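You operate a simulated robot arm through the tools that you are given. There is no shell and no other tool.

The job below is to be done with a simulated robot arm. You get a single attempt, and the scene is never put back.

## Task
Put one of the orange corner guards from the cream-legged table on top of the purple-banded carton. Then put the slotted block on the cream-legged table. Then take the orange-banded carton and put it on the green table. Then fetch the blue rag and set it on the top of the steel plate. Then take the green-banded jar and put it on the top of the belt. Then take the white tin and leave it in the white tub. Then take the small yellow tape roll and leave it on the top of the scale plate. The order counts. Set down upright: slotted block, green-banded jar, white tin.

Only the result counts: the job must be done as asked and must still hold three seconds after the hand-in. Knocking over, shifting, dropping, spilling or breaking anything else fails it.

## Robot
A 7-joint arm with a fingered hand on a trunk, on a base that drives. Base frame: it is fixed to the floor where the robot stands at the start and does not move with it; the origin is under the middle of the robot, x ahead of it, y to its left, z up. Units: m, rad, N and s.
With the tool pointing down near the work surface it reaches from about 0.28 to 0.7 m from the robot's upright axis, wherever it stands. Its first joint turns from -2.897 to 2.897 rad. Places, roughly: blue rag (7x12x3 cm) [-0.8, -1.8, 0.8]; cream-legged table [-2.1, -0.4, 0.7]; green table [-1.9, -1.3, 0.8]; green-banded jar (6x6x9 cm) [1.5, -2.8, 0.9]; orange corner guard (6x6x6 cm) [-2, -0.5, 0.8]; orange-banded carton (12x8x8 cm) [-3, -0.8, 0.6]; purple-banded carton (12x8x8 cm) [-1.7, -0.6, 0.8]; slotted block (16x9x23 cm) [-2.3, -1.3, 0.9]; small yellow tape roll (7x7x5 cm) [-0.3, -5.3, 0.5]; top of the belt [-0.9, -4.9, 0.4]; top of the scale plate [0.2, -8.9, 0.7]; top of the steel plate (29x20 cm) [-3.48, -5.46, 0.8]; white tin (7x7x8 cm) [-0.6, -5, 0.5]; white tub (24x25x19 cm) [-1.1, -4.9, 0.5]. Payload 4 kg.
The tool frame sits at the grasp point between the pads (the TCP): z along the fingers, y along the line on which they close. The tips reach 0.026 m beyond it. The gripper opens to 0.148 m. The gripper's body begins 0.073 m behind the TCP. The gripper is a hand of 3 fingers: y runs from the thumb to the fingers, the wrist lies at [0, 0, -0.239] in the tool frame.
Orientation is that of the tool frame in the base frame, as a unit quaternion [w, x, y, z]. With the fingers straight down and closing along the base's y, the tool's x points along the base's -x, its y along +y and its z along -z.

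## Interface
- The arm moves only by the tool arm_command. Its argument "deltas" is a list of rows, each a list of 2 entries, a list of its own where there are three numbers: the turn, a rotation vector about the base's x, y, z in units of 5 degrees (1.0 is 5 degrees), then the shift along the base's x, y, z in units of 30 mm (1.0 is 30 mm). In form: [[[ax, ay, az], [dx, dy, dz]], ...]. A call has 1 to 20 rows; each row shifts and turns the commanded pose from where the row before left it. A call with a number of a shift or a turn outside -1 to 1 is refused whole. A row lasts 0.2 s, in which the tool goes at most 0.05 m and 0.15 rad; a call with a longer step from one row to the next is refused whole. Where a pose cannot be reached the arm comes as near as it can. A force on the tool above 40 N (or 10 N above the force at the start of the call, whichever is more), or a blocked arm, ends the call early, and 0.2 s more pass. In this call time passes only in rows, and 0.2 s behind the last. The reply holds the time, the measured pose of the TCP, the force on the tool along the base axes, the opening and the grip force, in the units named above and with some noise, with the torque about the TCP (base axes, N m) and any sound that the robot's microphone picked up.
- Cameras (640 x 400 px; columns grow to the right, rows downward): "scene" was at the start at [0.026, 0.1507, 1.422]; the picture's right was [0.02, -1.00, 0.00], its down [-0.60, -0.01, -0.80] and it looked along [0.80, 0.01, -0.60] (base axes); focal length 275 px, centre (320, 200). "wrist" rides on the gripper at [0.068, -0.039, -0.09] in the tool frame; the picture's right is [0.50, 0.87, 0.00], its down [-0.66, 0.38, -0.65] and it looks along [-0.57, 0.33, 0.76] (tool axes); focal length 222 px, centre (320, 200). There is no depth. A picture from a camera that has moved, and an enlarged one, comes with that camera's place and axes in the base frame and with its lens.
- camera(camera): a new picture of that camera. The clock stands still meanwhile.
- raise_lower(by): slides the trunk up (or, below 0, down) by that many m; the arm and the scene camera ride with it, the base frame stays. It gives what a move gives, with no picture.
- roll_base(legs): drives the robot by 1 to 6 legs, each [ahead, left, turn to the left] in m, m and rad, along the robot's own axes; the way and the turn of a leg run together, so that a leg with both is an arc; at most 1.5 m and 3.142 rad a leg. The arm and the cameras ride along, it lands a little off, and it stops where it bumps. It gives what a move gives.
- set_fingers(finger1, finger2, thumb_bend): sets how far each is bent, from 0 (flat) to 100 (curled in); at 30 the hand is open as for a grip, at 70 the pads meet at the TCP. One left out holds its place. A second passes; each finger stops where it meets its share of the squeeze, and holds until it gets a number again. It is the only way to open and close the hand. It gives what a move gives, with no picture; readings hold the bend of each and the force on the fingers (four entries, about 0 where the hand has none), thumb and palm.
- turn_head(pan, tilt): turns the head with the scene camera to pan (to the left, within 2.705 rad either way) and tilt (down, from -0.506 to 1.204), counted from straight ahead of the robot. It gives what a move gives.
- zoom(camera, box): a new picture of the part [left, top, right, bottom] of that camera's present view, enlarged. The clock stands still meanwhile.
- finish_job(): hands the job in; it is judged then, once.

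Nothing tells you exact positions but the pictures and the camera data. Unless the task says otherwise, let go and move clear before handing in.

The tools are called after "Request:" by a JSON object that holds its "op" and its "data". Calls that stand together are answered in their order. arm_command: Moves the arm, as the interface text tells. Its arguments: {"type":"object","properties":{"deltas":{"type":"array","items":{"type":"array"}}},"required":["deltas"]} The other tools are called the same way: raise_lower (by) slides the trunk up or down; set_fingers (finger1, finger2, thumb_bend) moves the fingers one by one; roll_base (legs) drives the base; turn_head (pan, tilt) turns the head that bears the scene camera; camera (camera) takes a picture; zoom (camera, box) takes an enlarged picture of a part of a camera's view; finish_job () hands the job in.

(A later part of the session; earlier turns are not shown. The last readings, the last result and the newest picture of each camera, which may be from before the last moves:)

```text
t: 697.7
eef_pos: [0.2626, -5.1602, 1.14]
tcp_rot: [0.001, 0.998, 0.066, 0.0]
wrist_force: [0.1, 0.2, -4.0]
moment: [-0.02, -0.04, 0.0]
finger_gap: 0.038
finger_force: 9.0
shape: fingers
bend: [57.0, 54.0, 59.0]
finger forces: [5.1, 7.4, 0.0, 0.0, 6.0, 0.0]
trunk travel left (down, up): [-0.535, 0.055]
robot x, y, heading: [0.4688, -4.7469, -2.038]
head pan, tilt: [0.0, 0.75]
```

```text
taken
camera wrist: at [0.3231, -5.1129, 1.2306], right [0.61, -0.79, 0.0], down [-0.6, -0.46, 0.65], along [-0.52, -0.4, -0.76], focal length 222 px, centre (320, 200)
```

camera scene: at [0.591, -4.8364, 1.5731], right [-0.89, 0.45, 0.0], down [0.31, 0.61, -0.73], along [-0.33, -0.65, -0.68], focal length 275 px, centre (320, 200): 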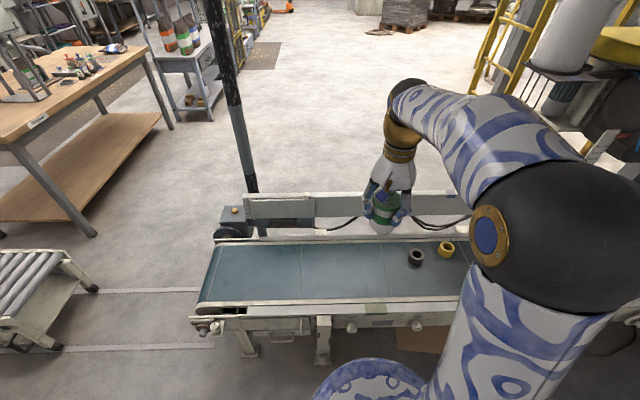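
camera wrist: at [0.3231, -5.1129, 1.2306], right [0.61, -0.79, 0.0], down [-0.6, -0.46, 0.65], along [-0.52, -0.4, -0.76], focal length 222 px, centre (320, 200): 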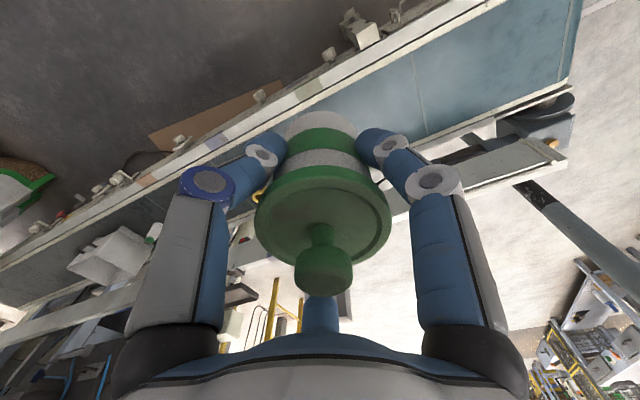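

I have a clear view of the belt: its centreline passes (0.25,-5.49) here, surface at about 0.42 m. I'll roll a bit closer, lower the trunk, and bring the jar over the belt.

Request:
{"op": "roll_base", "data": {"legs": [[0.19, 0, 0]]}}

Request:
{"op": "raise_lower", "data": {"by": -0.4}}

Request:
{"op": "camera", "data": {"camera": "scene"}}

Request:
{"op": "camera", "data": {"camera": "wrist"}}

```text
t: 699.2
eef_pos: [0.1762, -5.3299, 1.1405]
tcp_rot: [0.001, 0.998, 0.065, 0.0]
wrist_force: [-0.9, 0.3, -4.8]
moment: [0.0, -0.03, 0.0]
finger_gap: 0.0381
finger_force: 9.4
shape: fingers
bend: [57.0, 54.0, 59.0]
finger forces: [5.1, 7.5, 0.0, 0.1, 6.2, 0.0]
trunk travel left (down, up): [-0.535, 0.055]
robot x, y, heading: [0.3802, -4.9174, -2.038]
head pan, tilt: [0.0, 0.75]
```

```text
t: 703.1
eef_pos: [0.1775, -5.3294, 0.7395]
tcp_rot: [0.001, 0.998, 0.065, 0.0]
wrist_force: [0.5, 0.0, -4.4]
moment: [-0.01, -0.01, 0.02]
finger_gap: 0.0382
finger_force: 9.5
shape: fingers
bend: [57.0, 54.0, 59.0]
finger forces: [5.1, 7.5, 0.1, 0.0, 6.2, 0.1]
trunk travel left (down, up): [-0.135, 0.455]
robot x, y, heading: [0.3843, -4.9162, -2.038]
head pan, tilt: [0.0, 0.75]
```

```text
taken
camera scene: at [0.5056, -5.0054, 1.1731], right [-0.89, 0.45, 0.0], down [0.31, 0.61, -0.73], along [-0.33, -0.65, -0.68], focal length 275 px, centre (320, 200)
```

scene: 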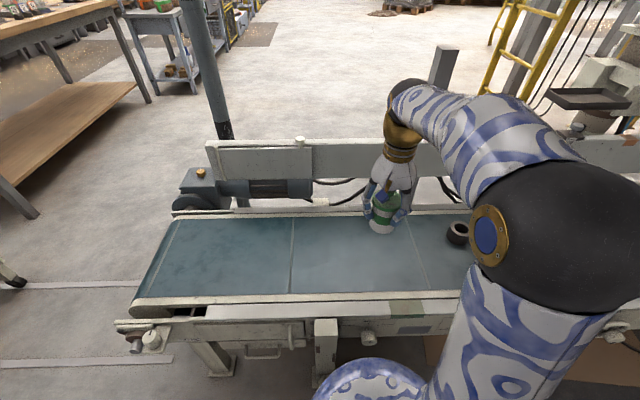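

```text
taken
camera wrist: at [0.2374, -5.2816, 0.8306], right [0.61, -0.79, 0.0], down [-0.6, -0.46, 0.65], along [-0.52, -0.4, -0.76], focal length 222 px, centre (320, 200)
```

wrist: 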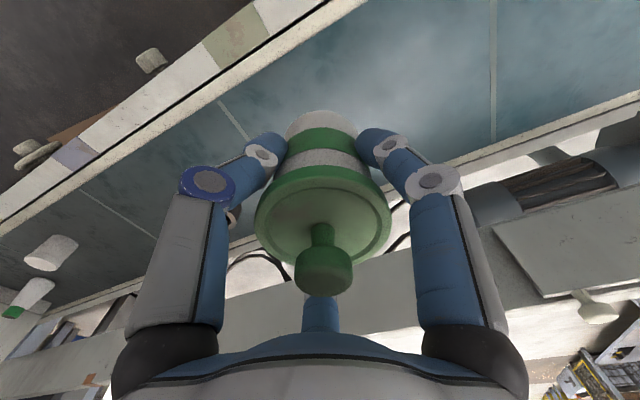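

Request:
{"op": "arm_command", "data": {"deltas": [[[0, 0, 0], [-0.35, -0.68, -0.3]], [[0, 0, 0], [-0.35, -0.68, -0.6]], [[0, 0, 0], [-0.35, -0.68, -0.8]], [[0, 0, 0], [-0.3, -0.63, -0.8]], [[0, 0, 0], [0, 0, -0.8]], [[0, 0, 0], [0, 0, -0.8]], [[0, 0, 0], [0, 0, -0.8]], [[0, 0, 0], [0, 0, -0.6]]]}}

Request:
{"op": "camera", "data": {"camera": "wrist"}}

Request:
{"op": "zoom", "data": {"camera": "scene", "box": [300, 150, 480, 300]}}

```text
t: 704.9
eef_pos: [0.1362, -5.409, 0.5753]
tcp_rot: [0.001, 0.998, 0.067, 0.0]
wrist_force: [-0.1, 0.7, -4.0]
moment: [0.0, 0.0, -0.01]
finger_gap: 0.0383
finger_force: 9.2
shape: fingers
bend: [57.0, 54.0, 59.0]
finger forces: [5.2, 7.7, 0.0, 0.0, 6.2, 0.0]
trunk travel left (down, up): [-0.135, 0.455]
robot x, y, heading: [0.3862, -4.9157, -2.037]
head pan, tilt: [0.0, 0.75]
```

```text
taken
camera wrist: at [0.1967, -5.3613, 0.6651], right [0.61, -0.79, 0.0], down [-0.6, -0.46, 0.65], along [-0.52, -0.4, -0.76], focal length 222 px, centre (320, 200)
```

wrist: 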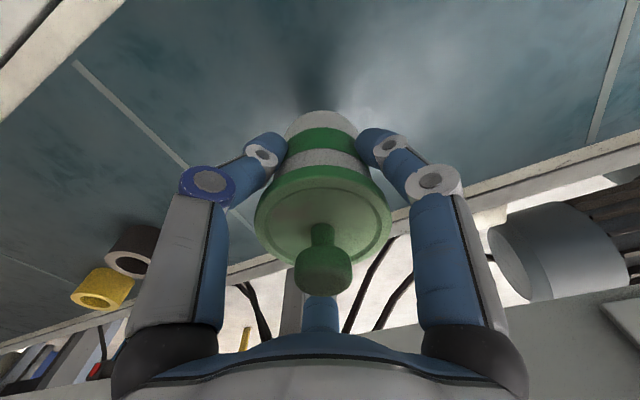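

```text
2.67 times, centred on (390, 225) of scene
camera zoom: at [0.5056, -5.0053, 1.1731], right [-0.89, 0.45, 0.0], down [0.31, 0.61, -0.73], along [-0.33, -0.65, -0.68], focal length 734 px, centre (133, 133)
```

zoom: 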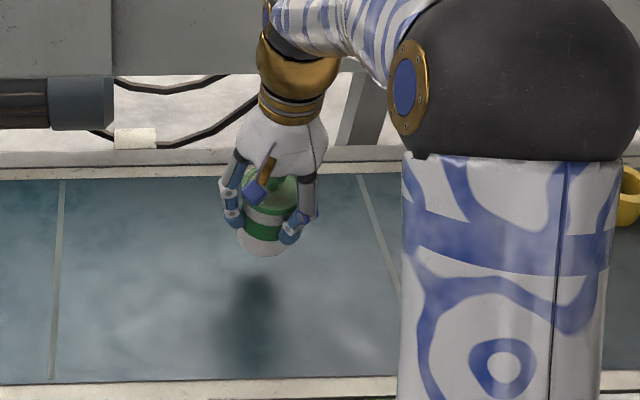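

Request:
{"op": "arm_command", "data": {"deltas": [[[0, 0, 0], [0, 0, -0.6]], [[0, 0, 0], [0, 0, -0.6]], [[0, 0, 0], [0, 0, 0]]]}}

Request:
{"op": "arm_command", "data": {"deltas": [[[0, 0, 0], [0, 0, -0.3]], [[0, 0, 0], [0, 0, 0]]]}}

Request:
{"op": "zoom", "data": {"camera": "scene", "box": [340, 180, 440, 270]}}

```text
t: 705.7
eef_pos: [0.1362, -5.4088, 0.5401]
tcp_rot: [0.001, 0.998, 0.065, 0.0]
wrist_force: [-0.9, 0.7, -4.7]
moment: [0.02, -0.03, -0.02]
finger_gap: 0.0383
finger_force: 9.8
shape: fingers
bend: [57.0, 54.0, 59.0]
finger forces: [5.2, 7.5, 0.1, 0.1, 6.2, 0.1]
trunk travel left (down, up): [-0.135, 0.455]
robot x, y, heading: [0.3832, -4.9148, -2.038]
head pan, tilt: [0.0, 0.75]
```

```text
t: 706.3
eef_pos: [0.1366, -5.4087, 0.531]
tcp_rot: [0.002, 0.998, 0.065, 0.0]
wrist_force: [-0.3, -0.1, -3.6]
moment: [0.02, 0.01, -0.01]
finger_gap: 0.0383
finger_force: 9.9
shape: fingers
bend: [57.0, 54.0, 59.0]
finger forces: [5.2, 7.6, 0.1, 0.0, 6.3, 0.0]
trunk travel left (down, up): [-0.135, 0.455]
robot x, y, heading: [0.3847, -4.9127, -2.035]
head pan, tilt: [0.0, 0.75]
```

```text
4.44 times, centred on (390, 225) of scene
camera zoom: at [0.5056, -5.0055, 1.1731], right [-0.89, 0.45, 0.0], down [0.31, 0.61, -0.73], along [-0.33, -0.65, -0.68], focal length 1224 px, centre (9, 89)
```

zoom: 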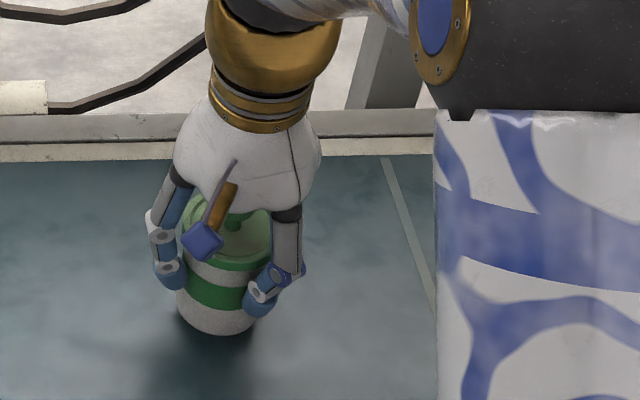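

Request:
{"op": "arm_command", "data": {"deltas": [[[0, 0, 0], [0, 0, -0.2]], [[0, 0, 0], [0, 0, 0]]]}}

Request:
{"op": "arm_command", "data": {"deltas": [[[0, 0, 0], [0, 0, -0.17]], [[0, 0, 0], [0, 0, 0]]]}}

Request:
{"op": "arm_command", "data": {"deltas": [[[0, 0, 0], [0, 0, -0.17]], [[0, 0, 0], [0, 0, 0]]]}}

Request:
{"op": "arm_command", "data": {"deltas": [[[0, 0, 0], [0, 0, -0.13]], [[0, 0, 0], [0, 0, 0]]]}}

```text
t: 706.9
eef_pos: [0.1359, -5.4085, 0.5232]
tcp_rot: [0.0, 0.998, 0.065, 0.0]
wrist_force: [-0.5, 0.1, -3.0]
moment: [0.03, -0.03, 0.01]
finger_gap: 0.0379
finger_force: 10.1
shape: fingers
bend: [57.0, 54.0, 59.0]
finger forces: [5.2, 7.6, 0.0, 0.0, 6.3, 0.0]
trunk travel left (down, up): [-0.135, 0.455]
robot x, y, heading: [0.387, -4.9152, -2.036]
head pan, tilt: [0.0, 0.75]
```

```text
t: 707.5
eef_pos: [0.1354, -5.4086, 0.5194]
tcp_rot: [0.001, 0.998, 0.065, 0.0]
wrist_force: [-0.1, 0.9, -4.0]
moment: [0.04, 0.0, 0.0]
finger_gap: 0.038
finger_force: 9.7
shape: fingers
bend: [57.0, 54.0, 59.0]
finger forces: [5.1, 7.7, 0.0, 0.1, 6.2, 0.1]
trunk travel left (down, up): [-0.135, 0.455]
robot x, y, heading: [0.383, -4.9166, -2.041]
head pan, tilt: [0.0, 0.75]
```

```text
t: 708.1
eef_pos: [0.1359, -5.4088, 0.515]
tcp_rot: [0.003, 0.998, 0.065, 0.001]
wrist_force: [-0.5, 1.6, 5.6]
moment: [0.06, 0.0, 0.02]
finger_gap: 0.0379
finger_force: 10.4
shape: fingers
bend: [57.0, 54.0, 59.0]
finger forces: [5.5, 7.8, 0.1, 0.0, 7.2, 0.0]
trunk travel left (down, up): [-0.135, 0.455]
robot x, y, heading: [0.3814, -4.9142, -2.038]
head pan, tilt: [0.0, 0.75]
```

```text
t: 708.7
eef_pos: [0.1357, -5.4093, 0.5112]
tcp_rot: [0.001, 0.998, 0.066, -0.001]
wrist_force: [-1.2, 0.0, 17.1]
moment: [-0.03, 0.09, 0.03]
finger_gap: 0.0373
finger_force: 12.5
shape: fingers
bend: [57.0, 54.0, 60.0]
finger forces: [6.4, 9.7, 0.1, 0.0, 7.8, 0.0]
trunk travel left (down, up): [-0.135, 0.455]
robot x, y, heading: [0.3857, -4.9173, -2.035]
head pan, tilt: [0.0, 0.75]
```

The jar is on the belt. I'll ease off and open gently.

Request:
{"op": "arm_command", "data": {"deltas": [[[0, 0, 0], [0, 0, 0.1]], [[0, 0, 0], [0, 0, 0]]]}}

Request:
{"op": "set_fingers", "data": {"finger1": 50, "finger2": 50, "thumb_bend": 52}}

Request:
{"op": "set_fingers", "data": {"finger1": 40, "finger2": 40, "thumb_bend": 40}}

Request:
{"op": "zoom", "data": {"camera": "scene", "box": [340, 180, 440, 270]}}

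Request:
{"op": "camera", "data": {"camera": "wrist"}}

```text
t: 709.3
eef_pos: [0.1363, -5.4099, 0.5126]
tcp_rot: [0.001, 0.998, 0.065, 0.002]
wrist_force: [-1.3, -1.2, 1.8]
moment: [-0.09, 0.08, 0.01]
finger_gap: 0.0372
finger_force: 11.1
shape: fingers
bend: [57.0, 54.0, 60.0]
finger forces: [5.5, 9.1, 0.1, 0.0, 6.2, 0.1]
trunk travel left (down, up): [-0.135, 0.455]
robot x, y, heading: [0.3797, -4.9146, -2.04]
head pan, tilt: [0.0, 0.75]
```

```text
t: 710.3
eef_pos: [0.1351, -5.4085, 0.5127]
tcp_rot: [0.001, 0.998, 0.066, 0.0]
wrist_force: [-0.2, 1.0, -0.2]
moment: [0.0, -0.01, -0.05]
finger_gap: 0.0583
finger_force: 0.0
shape: fingers
bend: [50.0, 50.0, 52.0]
finger forces: [0.1, 0.0, 0.0, 0.0, 0.0, 0.0]
trunk travel left (down, up): [-0.135, 0.455]
robot x, y, heading: [0.3806, -4.912, -2.034]
head pan, tilt: [0.0, 0.75]
```

```text
t: 711.3
eef_pos: [0.1361, -5.4094, 0.5119]
tcp_rot: [0.001, 0.998, 0.065, 0.0]
wrist_force: [0.1, 0.5, 0.4]
moment: [0.02, -0.01, -0.03]
finger_gap: 0.0945
finger_force: 0.1
shape: fingers
bend: [40.0, 40.0, 40.0]
finger forces: [0.1, 0.1, 0.0, 0.1, 0.1, 0.1]
trunk travel left (down, up): [-0.135, 0.455]
robot x, y, heading: [0.3845, -4.9167, -2.041]
head pan, tilt: [0.0, 0.75]
```

```text
4.44 times, centred on (390, 225) of scene
camera zoom: at [0.5057, -5.0052, 1.1731], right [-0.89, 0.45, 0.0], down [0.31, 0.61, -0.73], along [-0.33, -0.65, -0.68], focal length 1224 px, centre (9, 89)
```

zoom: 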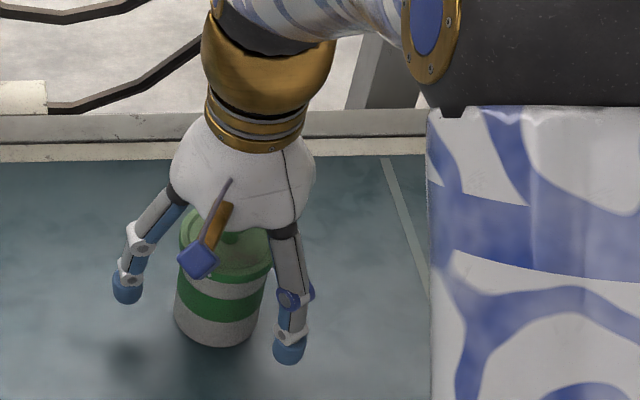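

```text
taken
camera wrist: at [0.197, -5.3616, 0.6035], right [0.61, -0.79, 0.0], down [-0.6, -0.46, 0.65], along [-0.52, -0.4, -0.76], focal length 222 px, centre (320, 200)
```

wrist: 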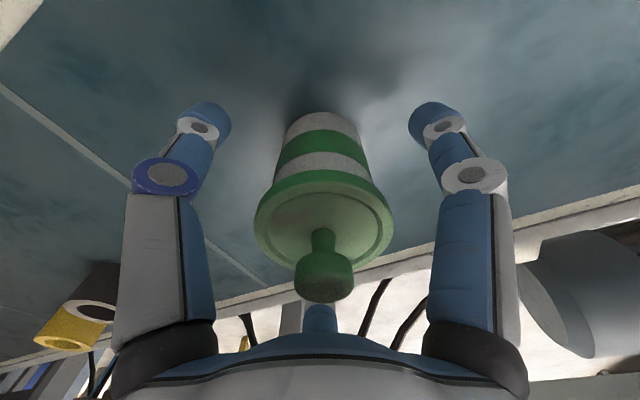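

The jar stands upright. I'll rise straight up.

Request:
{"op": "arm_command", "data": {"deltas": [[[0, 0, 0], [0, 0, 0.4]], [[0, 0, 0], [0, 0, 0.8]], [[0, 0, 0], [0, 0, 1]], [[0, 0, 0], [0, 0, 1]], [[0, 0, 0], [0, 0, 1]], [[0, 0, 0], [0, 0, 1]], [[0, 0, 0], [0, 0, 1]], [[0, 0, 0], [0, 0, 1]]]}}

Request:
{"op": "camera", "data": {"camera": "scene"}}

Request:
{"op": "camera", "data": {"camera": "wrist"}}

Request:
{"op": "turn_head", "data": {"pan": -0.6, "tilt": 0.5}}

Request:
{"op": "camera", "data": {"camera": "scene"}}

```text
t: 713.1
eef_pos: [0.1357, -5.4105, 0.7295]
tcp_rot: [0.001, 0.998, 0.065, 0.0]
wrist_force: [-0.5, -0.2, 0.4]
moment: [0.0, 0.01, -0.03]
finger_gap: 0.0945
finger_force: 0.0
shape: fingers
bend: [40.0, 40.0, 40.0]
finger forces: [0.0, 0.0, 0.0, 0.0, 0.0, 0.1]
trunk travel left (down, up): [-0.135, 0.455]
robot x, y, heading: [0.383, -4.9165, -2.039]
head pan, tilt: [0.0, 0.75]
```

```text
taken
camera scene: at [0.5057, -5.0053, 1.1731], right [-0.89, 0.45, 0.0], down [0.31, 0.61, -0.73], along [-0.33, -0.65, -0.68], focal length 275 px, centre (320, 200)
```

scene: 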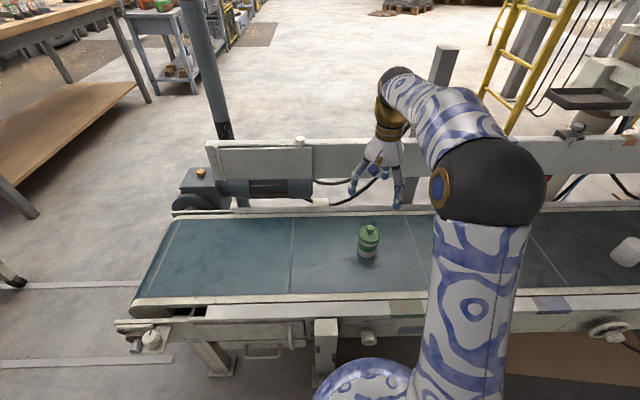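

```text
taken
camera wrist: at [0.1971, -5.3627, 0.8201], right [0.61, -0.79, 0.0], down [-0.6, -0.46, 0.65], along [-0.52, -0.4, -0.76], focal length 222 px, centre (320, 200)
```

wrist: 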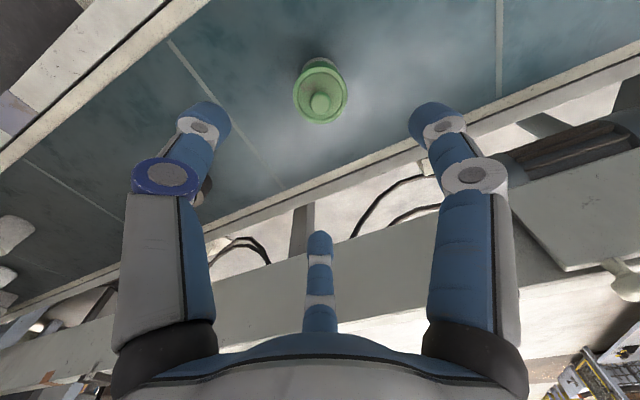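

```text
t: 714.1
eef_pos: [0.1364, -5.4106, 0.7297]
tcp_rot: [0.002, 0.998, 0.065, -0.001]
wrist_force: [-0.1, -0.4, 0.6]
moment: [-0.01, 0.02, 0.01]
finger_gap: 0.0948
finger_force: 0.0
shape: fingers
bend: [40.0, 40.0, 40.0]
finger forces: [0.1, 0.0, 0.0, 0.1, 0.1, 0.0]
trunk travel left (down, up): [-0.135, 0.455]
robot x, y, heading: [0.3816, -4.9185, -2.035]
head pan, tilt: [-0.6, 0.499]
```

```text
taken
camera scene: at [0.4634, -4.9751, 1.1951], right [-0.48, 0.88, 0.0], down [0.42, 0.23, -0.88], along [-0.77, -0.42, -0.48], focal length 275 px, centre (320, 200)
```

scene: 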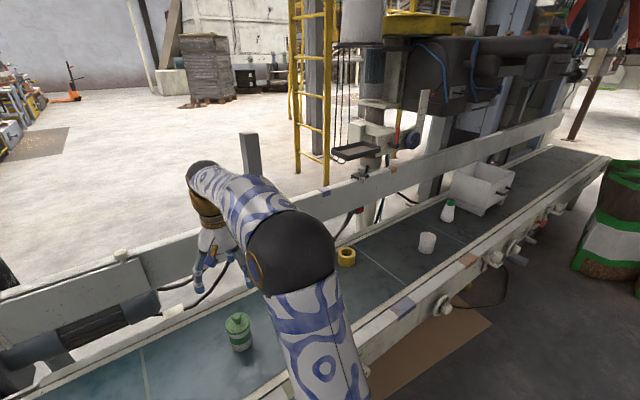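

The jar stands on the belt. Next, the white tin: I'll strafe west to stand in front of it, keeping clear of the cardboard on the floor.

Request:
{"op": "arm_command", "data": {"deltas": [[[0, 0, 0], [0.3, 0.6, 0.7]], [[0, 0, 0], [0.4, 0.8, 0.7]], [[0, 0, 0], [0.4, 0.8, 0.7]], [[0, 0, 0], [0.4, 0.8, 0.7]]]}}

Request:
{"op": "roll_base", "data": {"legs": [[-0.1, -0.783, 0]]}}

Request:
{"op": "turn_head", "data": {"pan": 0.0, "tilt": 0.75}}

Request:
{"op": "camera", "data": {"camera": "scene"}}

Request:
{"op": "turn_head", "data": {"pan": -0.6, "tilt": 0.6}}

Request:
{"op": "camera", "data": {"camera": "scene"}}

Request:
{"op": "camera", "data": {"camera": "wrist"}}

```text
t: 715.1
eef_pos: [0.1805, -5.319, 0.8142]
tcp_rot: [0.0, 0.998, 0.066, 0.001]
wrist_force: [0.2, 0.3, 0.8]
moment: [0.01, 0.0, -0.01]
finger_gap: 0.0943
finger_force: 0.0
shape: fingers
bend: [40.0, 40.0, 40.0]
finger forces: [0.0, 0.2, 0.0, 0.0, 0.0, 0.0]
trunk travel left (down, up): [-0.135, 0.455]
robot x, y, heading: [0.3835, -4.9147, -2.039]
head pan, tilt: [-0.6, 0.499]
```

```text
t: 719.3
eef_pos: [-0.4727, -4.8757, 0.8131]
tcp_rot: [0.001, 0.998, 0.067, 0.001]
wrist_force: [-0.1, 0.3, -0.3]
moment: [-0.02, 0.02, 0.02]
finger_gap: 0.0947
finger_force: 0.1
shape: fingers
bend: [40.0, 40.0, 40.0]
finger forces: [0.0, 0.1, 0.1, 0.0, 0.0, 0.1]
trunk travel left (down, up): [-0.135, 0.455]
robot x, y, heading: [-0.2697, -4.4708, -2.038]
head pan, tilt: [-0.6, 0.499]
```

```text
t: 720.3
eef_pos: [-0.4718, -4.8767, 0.8149]
tcp_rot: [0.001, 0.998, 0.068, 0.0]
wrist_force: [0.3, -0.6, -0.3]
moment: [-0.02, -0.03, -0.01]
finger_gap: 0.0946
finger_force: 0.1
shape: fingers
bend: [40.0, 40.0, 40.0]
finger forces: [0.0, 0.0, 0.1, 0.1, 0.0, 0.1]
trunk travel left (down, up): [-0.135, 0.455]
robot x, y, heading: [-0.2747, -4.4728, -2.043]
head pan, tilt: [0.0, 0.75]
```

```text
taken
camera scene: at [-0.1491, -4.5623, 1.1731], right [-0.89, 0.45, 0.0], down [0.31, 0.61, -0.73], along [-0.33, -0.65, -0.68], focal length 275 px, centre (320, 200)
```

scene: 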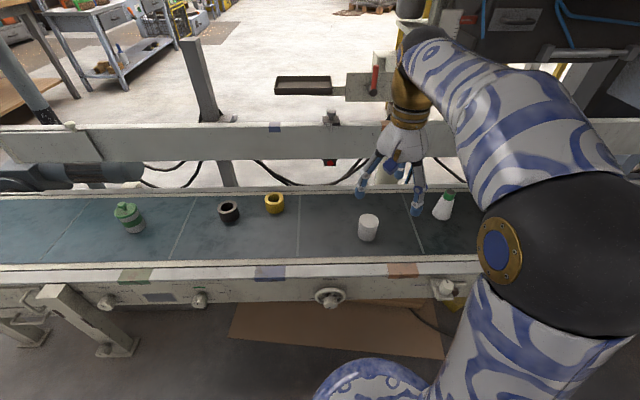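

```text
t: 721.3
eef_pos: [-0.4729, -4.8772, 0.8141]
tcp_rot: [0.002, 0.998, 0.067, 0.0]
wrist_force: [1.2, 0.6, -0.2]
moment: [0.01, 0.02, 0.06]
finger_gap: 0.0945
finger_force: 0.2
shape: fingers
bend: [40.0, 40.0, 40.0]
finger forces: [0.0, 0.1, 0.0, 0.0, 0.0, 0.0]
trunk travel left (down, up): [-0.135, 0.455]
robot x, y, heading: [-0.2712, -4.4719, -2.038]
head pan, tilt: [-0.6, 0.6]
```

```text
taken
camera scene: at [-0.1891, -4.531, 1.186], right [-0.48, 0.88, 0.0], down [0.49, 0.27, -0.82], along [-0.72, -0.4, -0.57], focal length 275 px, centre (320, 200)
```

scene: 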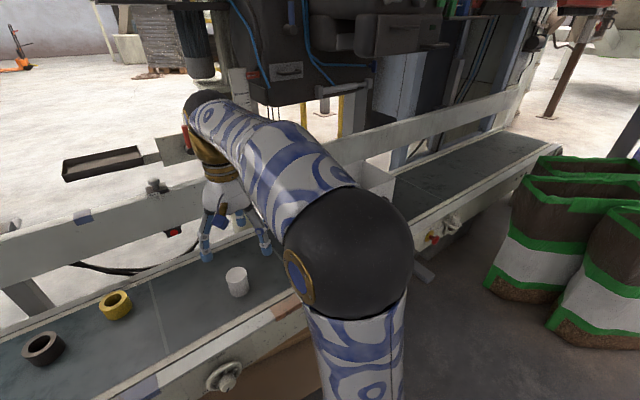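

```text
taken
camera wrist: at [-0.4119, -4.8291, 0.9042], right [0.61, -0.79, 0.0], down [-0.6, -0.46, 0.65], along [-0.52, -0.4, -0.76], focal length 222 px, centre (320, 200)
```

wrist: 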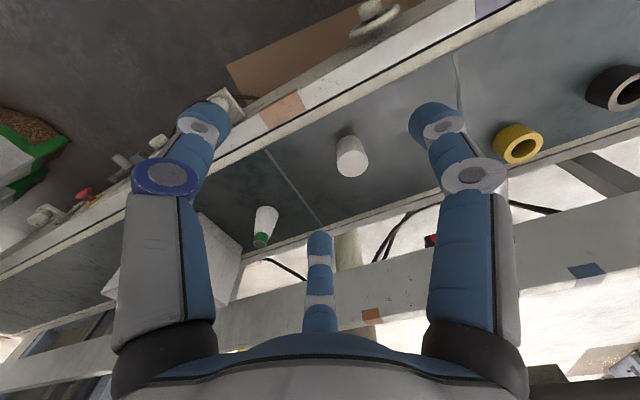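

The tin is at (-0.567,-5.031). I'll move over it and check alignment.

Request:
{"op": "arm_command", "data": {"deltas": [[[0, 0, 0], [-0.52, -0.856, 0]], [[0, 0, 0], [-0.52, -0.856, 0]], [[0, 0, 0], [-0.52, -0.856, 0]], [[0, 0, 0], [-0.52, -0.856, 0]], [[0, 0, 0], [-0.52, -0.856, -0.5]], [[0, 0, 0], [-0.52, -0.856, -0.5]], [[0, 0, 0], [0, 0, -1]], [[0, 0, 0], [0, 0, -1]], [[0, 0, 0], [0, 0, -1]], [[0, 0, 0], [0, 0, -1]]]}}

Request:
{"op": "camera", "data": {"camera": "wrist"}}

Request:
{"op": "zoom", "data": {"camera": "scene", "box": [150, 180, 330, 330]}}

```text
t: 723.5
eef_pos: [-0.567, -5.0295, 0.6651]
tcp_rot: [0.001, 0.998, 0.066, 0.0]
wrist_force: [-0.6, 0.4, 0.8]
moment: [-0.02, 0.0, -0.01]
finger_gap: 0.0947
finger_force: 0.1
shape: fingers
bend: [40.0, 40.0, 40.0]
finger forces: [0.0, 0.0, 0.0, 0.0, 0.1, 0.1]
trunk travel left (down, up): [-0.135, 0.455]
robot x, y, heading: [-0.2712, -4.47, -2.033]
head pan, tilt: [-0.6, 0.6]
```

```text
taken
camera wrist: at [-0.5062, -4.9828, 0.7544], right [0.61, -0.79, 0.0], down [-0.6, -0.46, 0.65], along [-0.52, -0.4, -0.76], focal length 222 px, centre (320, 200)
```

wrist: 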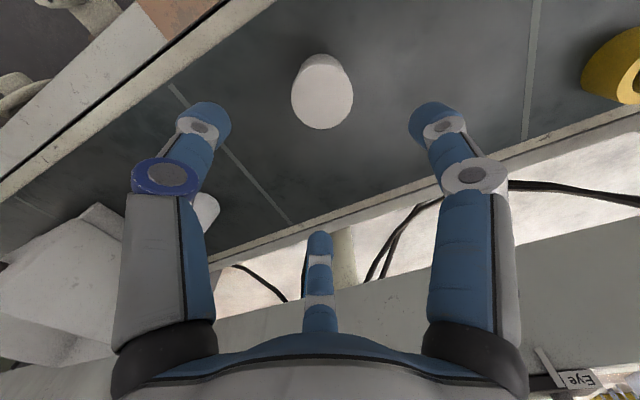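

```text
2.67 times, centred on (240, 255) of scene
camera zoom: at [-0.1891, -4.531, 1.186], right [-0.48, 0.88, 0.0], down [0.49, 0.27, -0.83], along [-0.72, -0.4, -0.56], focal length 734 px, centre (533, 53)
```

zoom: 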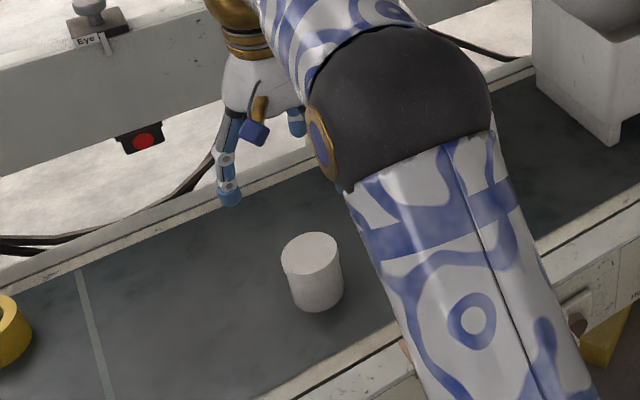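

Request:
{"op": "arm_command", "data": {"deltas": [[[0, 0, 0], [0.33, 0.15, -0.5]], [[0, 0, 0], [0, 0, -1]], [[0, 0, 0], [0, 0, -1]], [[0, 0, 0], [0, 0, -0.5]]]}}

Request:
{"op": "camera", "data": {"camera": "wrist"}}

Request:
{"op": "zoom", "data": {"camera": "scene", "box": [150, 180, 330, 330]}}

```text
t: 724.5
eef_pos: [-0.5567, -5.0258, 0.5737]
tcp_rot: [0.001, 0.998, 0.066, 0.0]
wrist_force: [-0.2, -0.3, 0.2]
moment: [0.0, 0.01, 0.03]
finger_gap: 0.0947
finger_force: 0.0
shape: fingers
bend: [40.0, 40.0, 40.0]
finger forces: [0.0, 0.0, 0.1, 0.1, 0.1, 0.0]
trunk travel left (down, up): [-0.135, 0.455]
robot x, y, heading: [-0.273, -4.4712, -2.044]
head pan, tilt: [-0.6, 0.6]
```

```text
taken
camera wrist: at [-0.4959, -4.978, 0.6637], right [0.61, -0.79, 0.0], down [-0.6, -0.46, 0.65], along [-0.52, -0.4, -0.76], focal length 222 px, centre (320, 200)
```

wrist: 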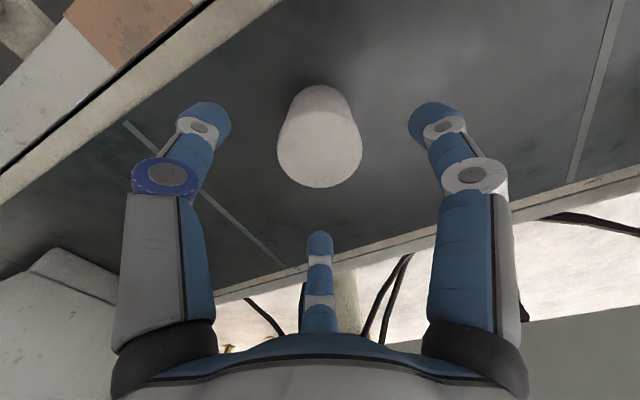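

```text
2.67 times, centred on (240, 255) of scene
camera zoom: at [-0.1891, -4.531, 1.186], right [-0.48, 0.88, 0.0], down [0.49, 0.27, -0.83], along [-0.72, -0.4, -0.56], focal length 734 px, centre (533, 53)
```

zoom: 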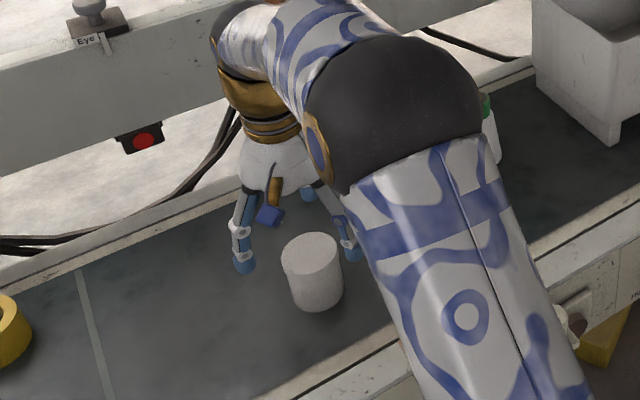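

Aligned. I'll descend to grip height and close.

Request:
{"op": "arm_command", "data": {"deltas": [[[0, 0, 0], [0, 0, -0.7]], [[0, 0, 0], [0, 0, -0.7]], [[0, 0, 0], [0, 0, -0.4]], [[0, 0, 0], [0, 0, 0]]]}}

Request:
{"op": "set_fingers", "data": {"finger1": 61, "finger2": 61, "thumb_bend": 61}}

Request:
{"op": "camera", "data": {"camera": "wrist"}}

Request:
{"op": "zoom", "data": {"camera": "scene", "box": [150, 180, 330, 330]}}

```text
t: 725.5
eef_pos: [-0.5561, -5.0269, 0.52]
tcp_rot: [0.001, 0.998, 0.067, 0.0]
wrist_force: [-0.7, 0.2, 0.2]
moment: [-0.02, -0.03, 0.01]
finger_gap: 0.0948
finger_force: 0.0
shape: fingers
bend: [40.0, 40.0, 40.0]
finger forces: [0.0, 0.1, 0.0, 0.0, 0.0, 0.1]
trunk travel left (down, up): [-0.135, 0.455]
robot x, y, heading: [-0.2759, -4.4706, -2.035]
head pan, tilt: [-0.6, 0.6]
```

```text
t: 726.5
eef_pos: [-0.5567, -5.0263, 0.5205]
tcp_rot: [0.001, 0.998, 0.067, 0.0]
wrist_force: [-0.1, 0.1, -0.9]
moment: [0.02, 0.01, 0.01]
finger_gap: 0.0462
finger_force: 9.2
shape: fingers
bend: [55.0, 53.0, 56.0]
finger forces: [5.4, 6.4, 0.1, 0.0, 7.2, 0.0]
trunk travel left (down, up): [-0.135, 0.455]
robot x, y, heading: [-0.2713, -4.4691, -2.04]
head pan, tilt: [-0.6, 0.6]
```

```text
taken
camera wrist: at [-0.4961, -4.9787, 0.6105], right [0.61, -0.79, 0.0], down [-0.6, -0.46, 0.65], along [-0.52, -0.4, -0.76], focal length 222 px, centre (320, 200)
```

wrist: 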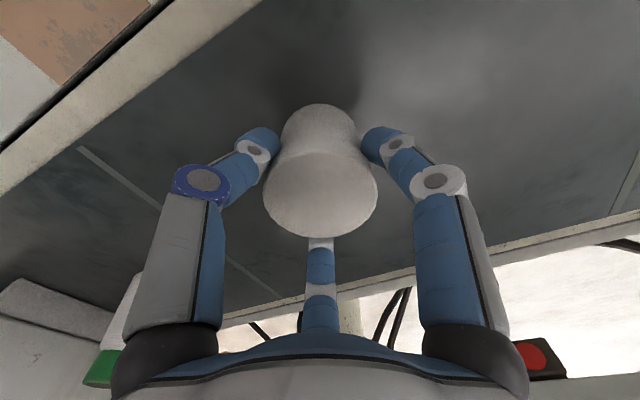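

```text
2.67 times, centred on (240, 255) of scene
camera zoom: at [-0.1892, -4.5311, 1.186], right [-0.48, 0.88, 0.0], down [0.49, 0.27, -0.82], along [-0.72, -0.4, -0.57], focal length 734 px, centre (533, 53)
```

zoom: 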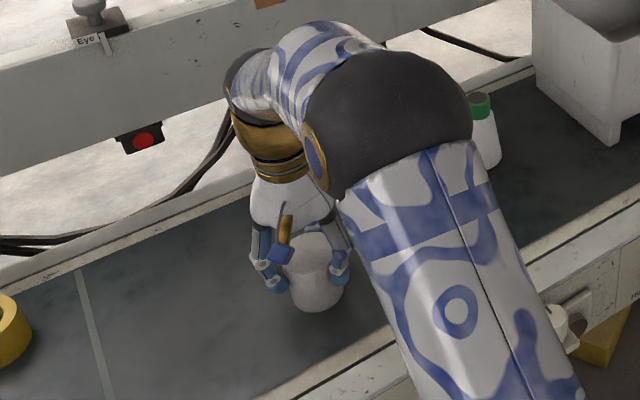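

Request:
{"op": "arm_command", "data": {"deltas": [[[0, 0, 0], [0, 0, 0.3]], [[0, 0, 0], [0, 0, 0.6]], [[0, 0, 0], [0, 0, 0.9]], [[0, 0, 0], [0, 0, 0.9]], [[0, 0, 0], [0, 0, 0.9]], [[0, 0, 0], [0, 0, 0.9]], [[0, 0, 0], [0.2, 0.4, 0.9]], [[0, 0, 0], [0.35, 0.7, 0.9]], [[0, 0, 0], [0.35, 0.7, 0.9]], [[0, 0, 0], [0.35, 0.7, 0.9]]]}}

Request:
{"op": "camera", "data": {"camera": "wrist"}}

Request:
{"op": "turn_head", "data": {"pan": -0.9, "tilt": 0.5}}

Request:
{"op": "camera", "data": {"camera": "scene"}}

```text
t: 728.7
eef_pos: [-0.519, -4.9515, 0.7635]
tcp_rot: [0.0, 0.998, 0.067, 0.0]
wrist_force: [0.4, 0.0, -1.8]
moment: [-0.01, 0.01, -0.02]
finger_gap: 0.0463
finger_force: 9.5
shape: fingers
bend: [54.0, 53.0, 56.0]
finger forces: [5.4, 6.4, 0.1, 0.1, 6.9, 0.0]
trunk travel left (down, up): [-0.135, 0.455]
robot x, y, heading: [-0.273, -4.4739, -2.041]
head pan, tilt: [-0.6, 0.6]
```

```text
taken
camera wrist: at [-0.4589, -4.904, 0.8536], right [0.61, -0.79, 0.0], down [-0.6, -0.46, 0.65], along [-0.52, -0.4, -0.76], focal length 222 px, centre (320, 200)
```

wrist: 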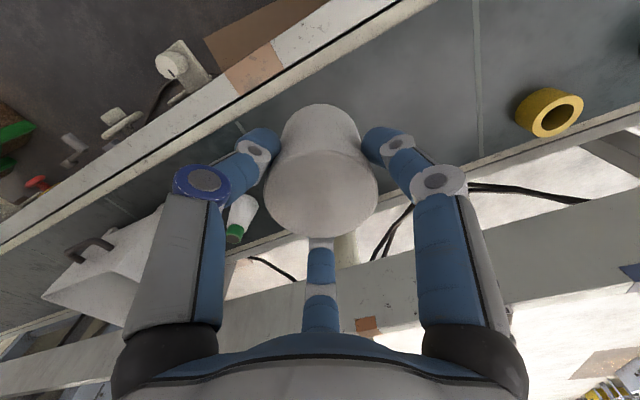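

```text
t: 729.5
eef_pos: [-0.5196, -4.9514, 0.7634]
tcp_rot: [0.0, 0.998, 0.066, 0.0]
wrist_force: [0.7, 0.7, -1.6]
moment: [0.03, 0.0, -0.02]
finger_gap: 0.0462
finger_force: 9.4
shape: fingers
bend: [54.0, 53.0, 56.0]
finger forces: [5.6, 6.4, 0.0, 0.1, 6.9, 0.0]
trunk travel left (down, up): [-0.135, 0.455]
robot x, y, heading: [-0.2737, -4.4736, -2.04]
head pan, tilt: [-0.901, 0.499]
```

```text
taken
camera scene: at [-0.2009, -4.5069, 1.1951], right [-0.2, 0.98, 0.0], down [0.47, 0.1, -0.88], along [-0.86, -0.18, -0.48], focal length 275 px, centre (320, 200)
```

scene: 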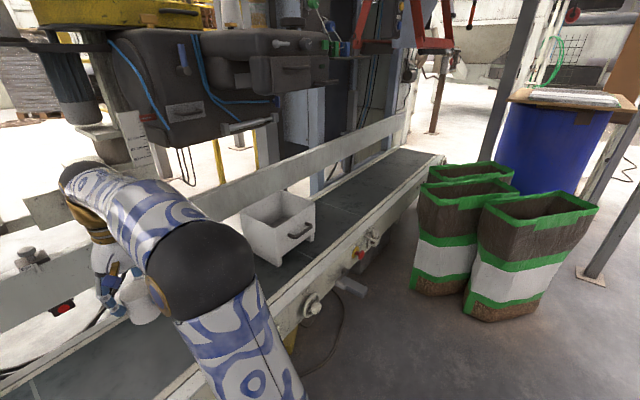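

The tin is held. The tub sits under or near an overhanging machine head at about 0.95–1.0 m, so before approaching I'll retract the hand and move to a station in front of the tub to look carefully.

Request:
{"op": "arm_command", "data": {"deltas": [[[0, 0, 0], [0.4, 0.8, 0]], [[0, 0, 0], [0.45, 0.89, 0]], [[0, 0, 0], [0.45, 0.89, 0]], [[0, 0, 0], [0.45, 0.89, 0]], [[0, 0, 0], [0.45, 0.89, 0]]]}}

Request:
{"op": "roll_base", "data": {"legs": [[0.05, -0.645, 0]]}}

Request:
{"op": "turn_head", "data": {"pan": 0.1, "tilt": 0.4}}

Request:
{"op": "camera", "data": {"camera": "scene"}}

Request:
{"op": "turn_head", "data": {"pan": 0.0, "tilt": 0.85}}

Request:
{"op": "camera", "data": {"camera": "scene"}}

Request:
{"op": "camera", "data": {"camera": "wrist"}}

```text
t: 730.7
eef_pos: [-0.4534, -4.8212, 0.7627]
tcp_rot: [0.0, 0.998, 0.066, 0.0]
wrist_force: [-0.8, -0.3, -1.2]
moment: [0.01, -0.03, 0.01]
finger_gap: 0.0461
finger_force: 9.5
shape: fingers
bend: [54.0, 53.0, 56.0]
finger forces: [5.6, 6.3, 0.0, 0.0, 6.8, 0.1]
trunk travel left (down, up): [-0.135, 0.455]
robot x, y, heading: [-0.2727, -4.4706, -2.033]
head pan, tilt: [-0.901, 0.499]
```

```text
t: 734.3
eef_pos: [-1.0577, -4.5706, 0.7627]
tcp_rot: [0.0, 0.998, 0.066, 0.0]
wrist_force: [0.5, -0.3, -1.6]
moment: [0.01, -0.01, 0.01]
finger_gap: 0.0464
finger_force: 8.9
shape: fingers
bend: [54.0, 53.0, 56.0]
finger forces: [5.6, 6.4, 0.0, 0.0, 6.8, 0.0]
trunk travel left (down, up): [-0.135, 0.455]
robot x, y, heading: [-0.8794, -4.2227, -2.044]
head pan, tilt: [-0.901, 0.499]
```

```text
t: 735.6
eef_pos: [-1.0583, -4.5708, 0.7626]
tcp_rot: [0.0, 0.998, 0.066, 0.0]
wrist_force: [-0.2, -0.5, -0.8]
moment: [0.01, 0.0, -0.03]
finger_gap: 0.0466
finger_force: 9.1
shape: fingers
bend: [54.0, 53.0, 56.0]
finger forces: [5.6, 6.5, 0.1, 0.0, 6.8, 0.0]
trunk travel left (down, up): [-0.135, 0.455]
robot x, y, heading: [-0.8738, -4.2245, -2.038]
head pan, tilt: [0.099, 0.4]
```

```text
taken
camera scene: at [-0.7497, -4.3262, 1.2042], right [-0.93, 0.36, 0.0], down [0.14, 0.36, -0.92], along [-0.33, -0.86, -0.39], focal length 275 px, centre (320, 200)
```

scene: 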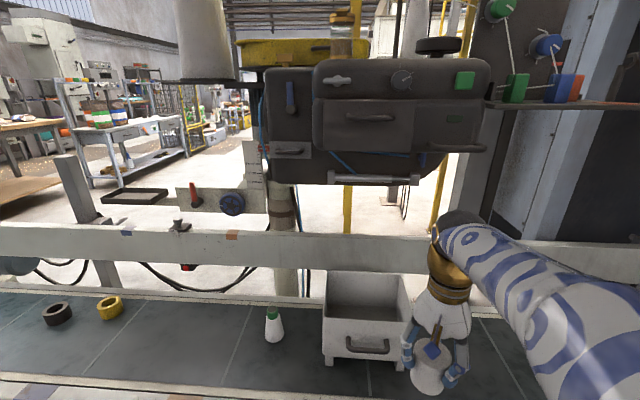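

```text
t: 736.5
eef_pos: [-1.0577, -4.5723, 0.7626]
tcp_rot: [0.001, 0.998, 0.065, 0.0]
wrist_force: [-0.3, -0.1, -1.9]
moment: [0.01, -0.04, 0.0]
finger_gap: 0.0467
finger_force: 9.0
shape: fingers
bend: [54.0, 53.0, 56.0]
finger forces: [5.6, 6.4, 0.0, 0.1, 6.8, 0.0]
trunk travel left (down, up): [-0.135, 0.455]
robot x, y, heading: [-0.8775, -4.2224, -2.035]
head pan, tilt: [0.0, 0.85]
```

```text
taken
camera scene: at [-0.7515, -4.3096, 1.1652], right [-0.89, 0.45, 0.0], down [0.34, 0.67, -0.66], along [-0.3, -0.59, -0.75], focal length 275 px, centre (320, 200)
```

scene: 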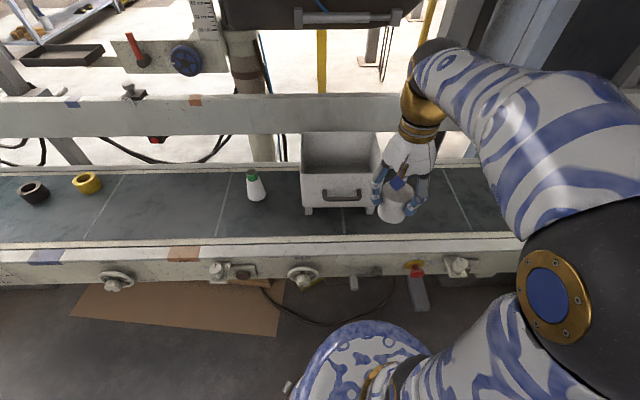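

```text
taken
camera wrist: at [-0.997, -4.5238, 0.8531], right [0.61, -0.79, 0.0], down [-0.6, -0.46, 0.65], along [-0.52, -0.4, -0.76], focal length 222 px, centre (320, 200)
```

wrist: 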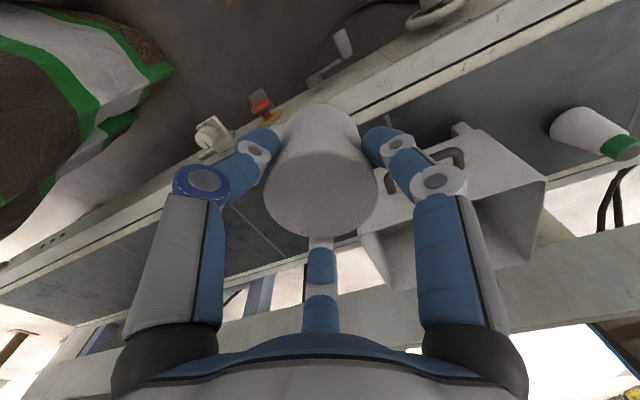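

Triangulation puts the machine's lowest bar at about n=-4.95, z≈0.95, just behind the tub. The tub's opening centre is near (-1.105,-4.86) with its rim at about 0.63. I'll approach over the tub in stages.

Request:
{"op": "arm_command", "data": {"deltas": [[[0, 0, 0], [0.89, -0.456, -0.2]], [[0, 0, 0], [0.89, -0.456, -0.2]], [[0, 0, 0], [0.89, -0.456, -0.2]], [[0, 0, 0], [-0.386, -0.754, 0]], [[0, 0, 0], [-0.386, -0.754, 0]], [[0, 0, 0], [-0.386, -0.754, 0]], [[0, 0, 0], [-0.386, -0.754, 0]], [[0, 0, 0], [-0.386, -0.754, 0]]]}}

Request:
{"op": "camera", "data": {"camera": "wrist"}}

Request:
{"op": "camera", "data": {"camera": "scene"}}

```text
t: 738.3
eef_pos: [-1.036, -4.7252, 0.7459]
tcp_rot: [0.001, 0.998, 0.066, 0.0]
wrist_force: [0.4, -0.2, -0.8]
moment: [0.02, 0.04, 0.02]
finger_gap: 0.0464
finger_force: 9.4
shape: fingers
bend: [54.0, 53.0, 56.0]
finger forces: [5.6, 6.5, 0.0, 0.0, 7.0, 0.0]
trunk travel left (down, up): [-0.135, 0.455]
robot x, y, heading: [-0.8763, -4.2275, -2.036]
head pan, tilt: [0.0, 0.85]
```

```text
taken
camera wrist: at [-0.975, -4.6774, 0.8358], right [0.61, -0.79, 0.0], down [-0.6, -0.46, 0.65], along [-0.52, -0.4, -0.76], focal length 222 px, centre (320, 200)
```

wrist: 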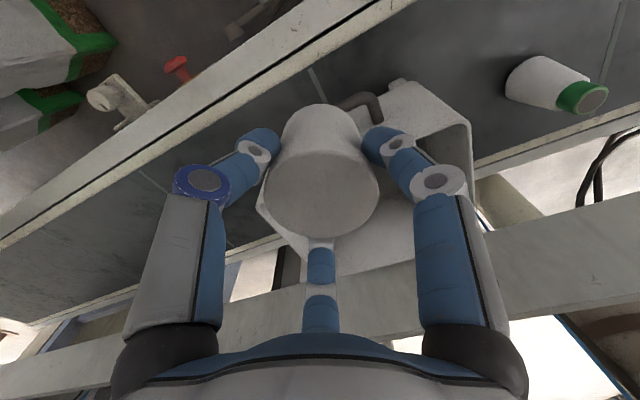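

```text
taken
camera scene: at [-0.7514, -4.3095, 1.1651], right [-0.89, 0.45, 0.0], down [0.34, 0.67, -0.66], along [-0.3, -0.59, -0.75], focal length 275 px, centre (320, 200)
```

scene: 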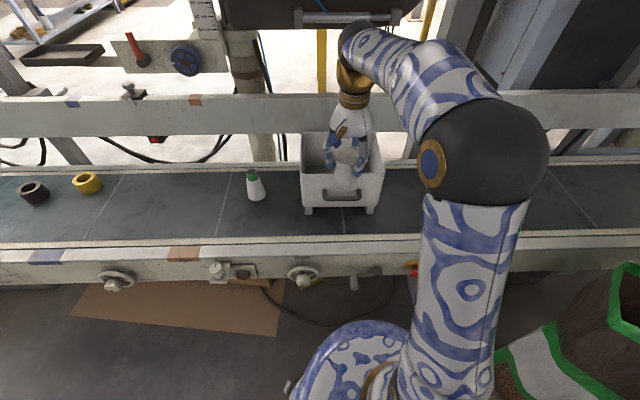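

Request:
{"op": "arm_command", "data": {"deltas": [[[0, 0, 0], [-0.383, -0.761, 0]], [[0, 0, 0], [-0.383, -0.761, 0]], [[0, 0, 0], [-0.383, -0.761, 0]], [[0, 0, 0], [-0.383, -0.761, 0]], [[0, 0, 0], [-0.383, -0.761, 0]], [[0, 0, 0], [-0.383, -0.761, 0]]]}}

Request:
{"op": "camera", "data": {"camera": "wrist"}}

Request:
{"op": "camera", "data": {"camera": "scene"}}

Request:
{"op": "zoom", "data": {"camera": "scene", "box": [270, 0, 450, 230]}}

```text
t: 739.7
eef_pos: [-1.0955, -4.8461, 0.7447]
tcp_rot: [0.001, 0.998, 0.066, 0.0]
wrist_force: [0.2, -0.3, -0.4]
moment: [0.01, 0.02, -0.02]
finger_gap: 0.0462
finger_force: 9.5
shape: fingers
bend: [54.0, 53.0, 56.0]
finger forces: [5.6, 6.4, 0.0, 0.1, 6.7, 0.0]
out of reach, approached as far as the arm can: row 6
trunk travel left (down, up): [-0.135, 0.455]
robot x, y, heading: [-0.8805, -4.2226, -2.04]
head pan, tilt: [0.0, 0.85]
```

```text
taken
camera wrist: at [-1.0353, -4.799, 0.8338], right [0.61, -0.79, 0.0], down [-0.6, -0.46, 0.65], along [-0.52, -0.4, -0.76], focal length 222 px, centre (320, 200)
```

wrist: 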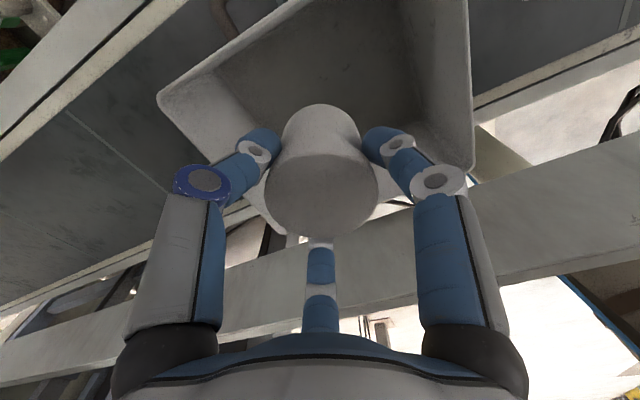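

```text
taken
camera scene: at [-0.7516, -4.3099, 1.1651], right [-0.89, 0.45, 0.0], down [0.34, 0.67, -0.66], along [-0.3, -0.59, -0.75], focal length 275 px, centre (320, 200)
```

scene: 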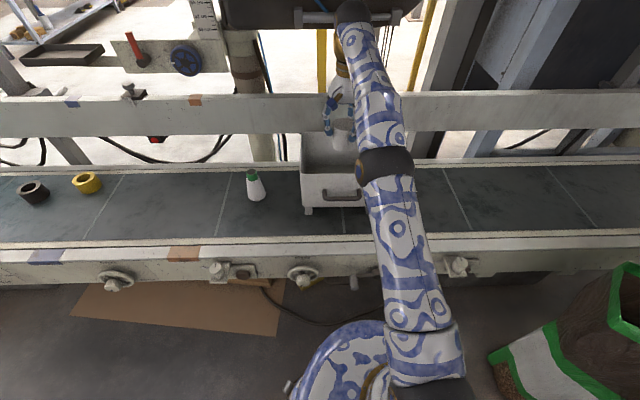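

```text
1.74 times, centred on (360, 115) of scene
camera zoom: at [-0.7516, -4.3099, 1.1651], right [-0.89, 0.45, 0.0], down [0.34, 0.67, -0.66], along [-0.3, -0.59, -0.75], focal length 479 px, centre (250, 348)
```

zoom: 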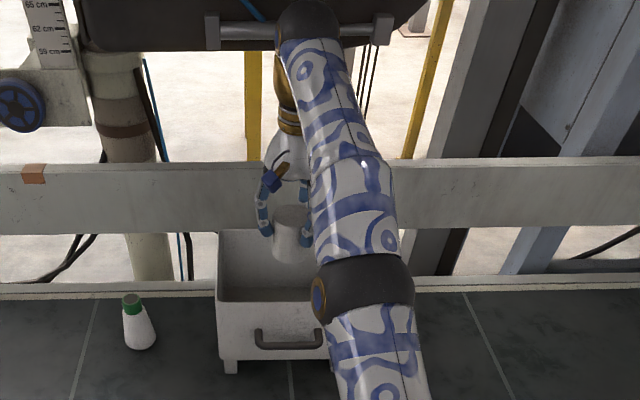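

The tin is over the tub's opening and about 2 cm from centre, with the arm at full stretch. A 2 cm base nudge centres it; then I'll lower it in.

Request:
{"op": "roll_base", "data": {"legs": [[0.02, 0, 0]]}}

Request:
{"op": "arm_command", "data": {"deltas": [[[0, 0, 0], [0, 0, -0.5]], [[0, 0, 0], [0, 0, -0.6]], [[0, 0, 0], [0, 0, -0.6]], [[0, 0, 0], [0, 0, 0]]]}}

Request:
{"op": "camera", "data": {"camera": "wrist"}}

Request:
{"op": "zoom", "data": {"camera": "scene", "box": [270, 0, 450, 230]}}

```text
t: 740.5
eef_pos: [-1.1064, -4.864, 0.7451]
tcp_rot: [0.001, 0.998, 0.065, 0.0]
wrist_force: [-0.2, -0.1, -2.6]
moment: [0.01, 0.02, 0.0]
finger_gap: 0.0461
finger_force: 9.0
shape: fingers
bend: [54.0, 53.0, 56.0]
finger forces: [5.6, 6.4, 0.0, 0.1, 6.7, 0.1]
trunk travel left (down, up): [-0.135, 0.455]
robot x, y, heading: [-0.8846, -4.2382, -2.036]
head pan, tilt: [0.0, 0.85]
```

```text
t: 741.5
eef_pos: [-1.1053, -4.864, 0.6936]
tcp_rot: [0.001, 0.998, 0.065, 0.0]
wrist_force: [0.1, -1.6, -0.9]
moment: [0.0, -0.01, 0.01]
finger_gap: 0.0461
finger_force: 9.4
shape: fingers
bend: [54.0, 53.0, 57.0]
finger forces: [5.7, 6.4, 0.0, 0.0, 6.7, 0.0]
trunk travel left (down, up): [-0.135, 0.455]
robot x, y, heading: [-0.8857, -4.2428, -2.043]
head pan, tilt: [0.0, 0.85]
```

```text
taken
camera wrist: at [-1.0442, -4.8172, 0.7834], right [0.61, -0.79, 0.0], down [-0.6, -0.46, 0.65], along [-0.52, -0.4, -0.76], focal length 222 px, centre (320, 200)
```

wrist: 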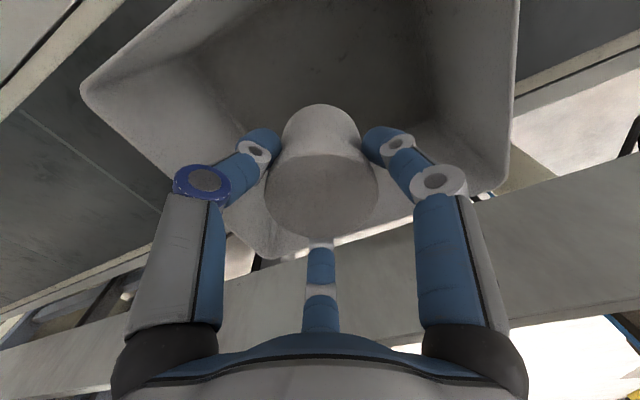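

```text
1.74 times, centred on (360, 115) of scene
camera zoom: at [-0.7607, -4.3277, 1.1651], right [-0.89, 0.45, 0.0], down [0.34, 0.67, -0.66], along [-0.3, -0.59, -0.75], focal length 479 px, centre (250, 348)
```

zoom: 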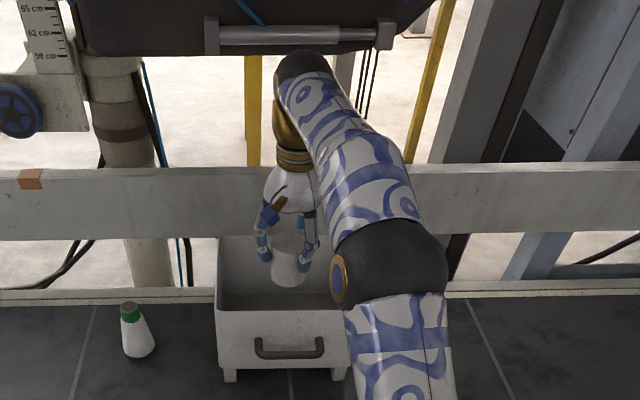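

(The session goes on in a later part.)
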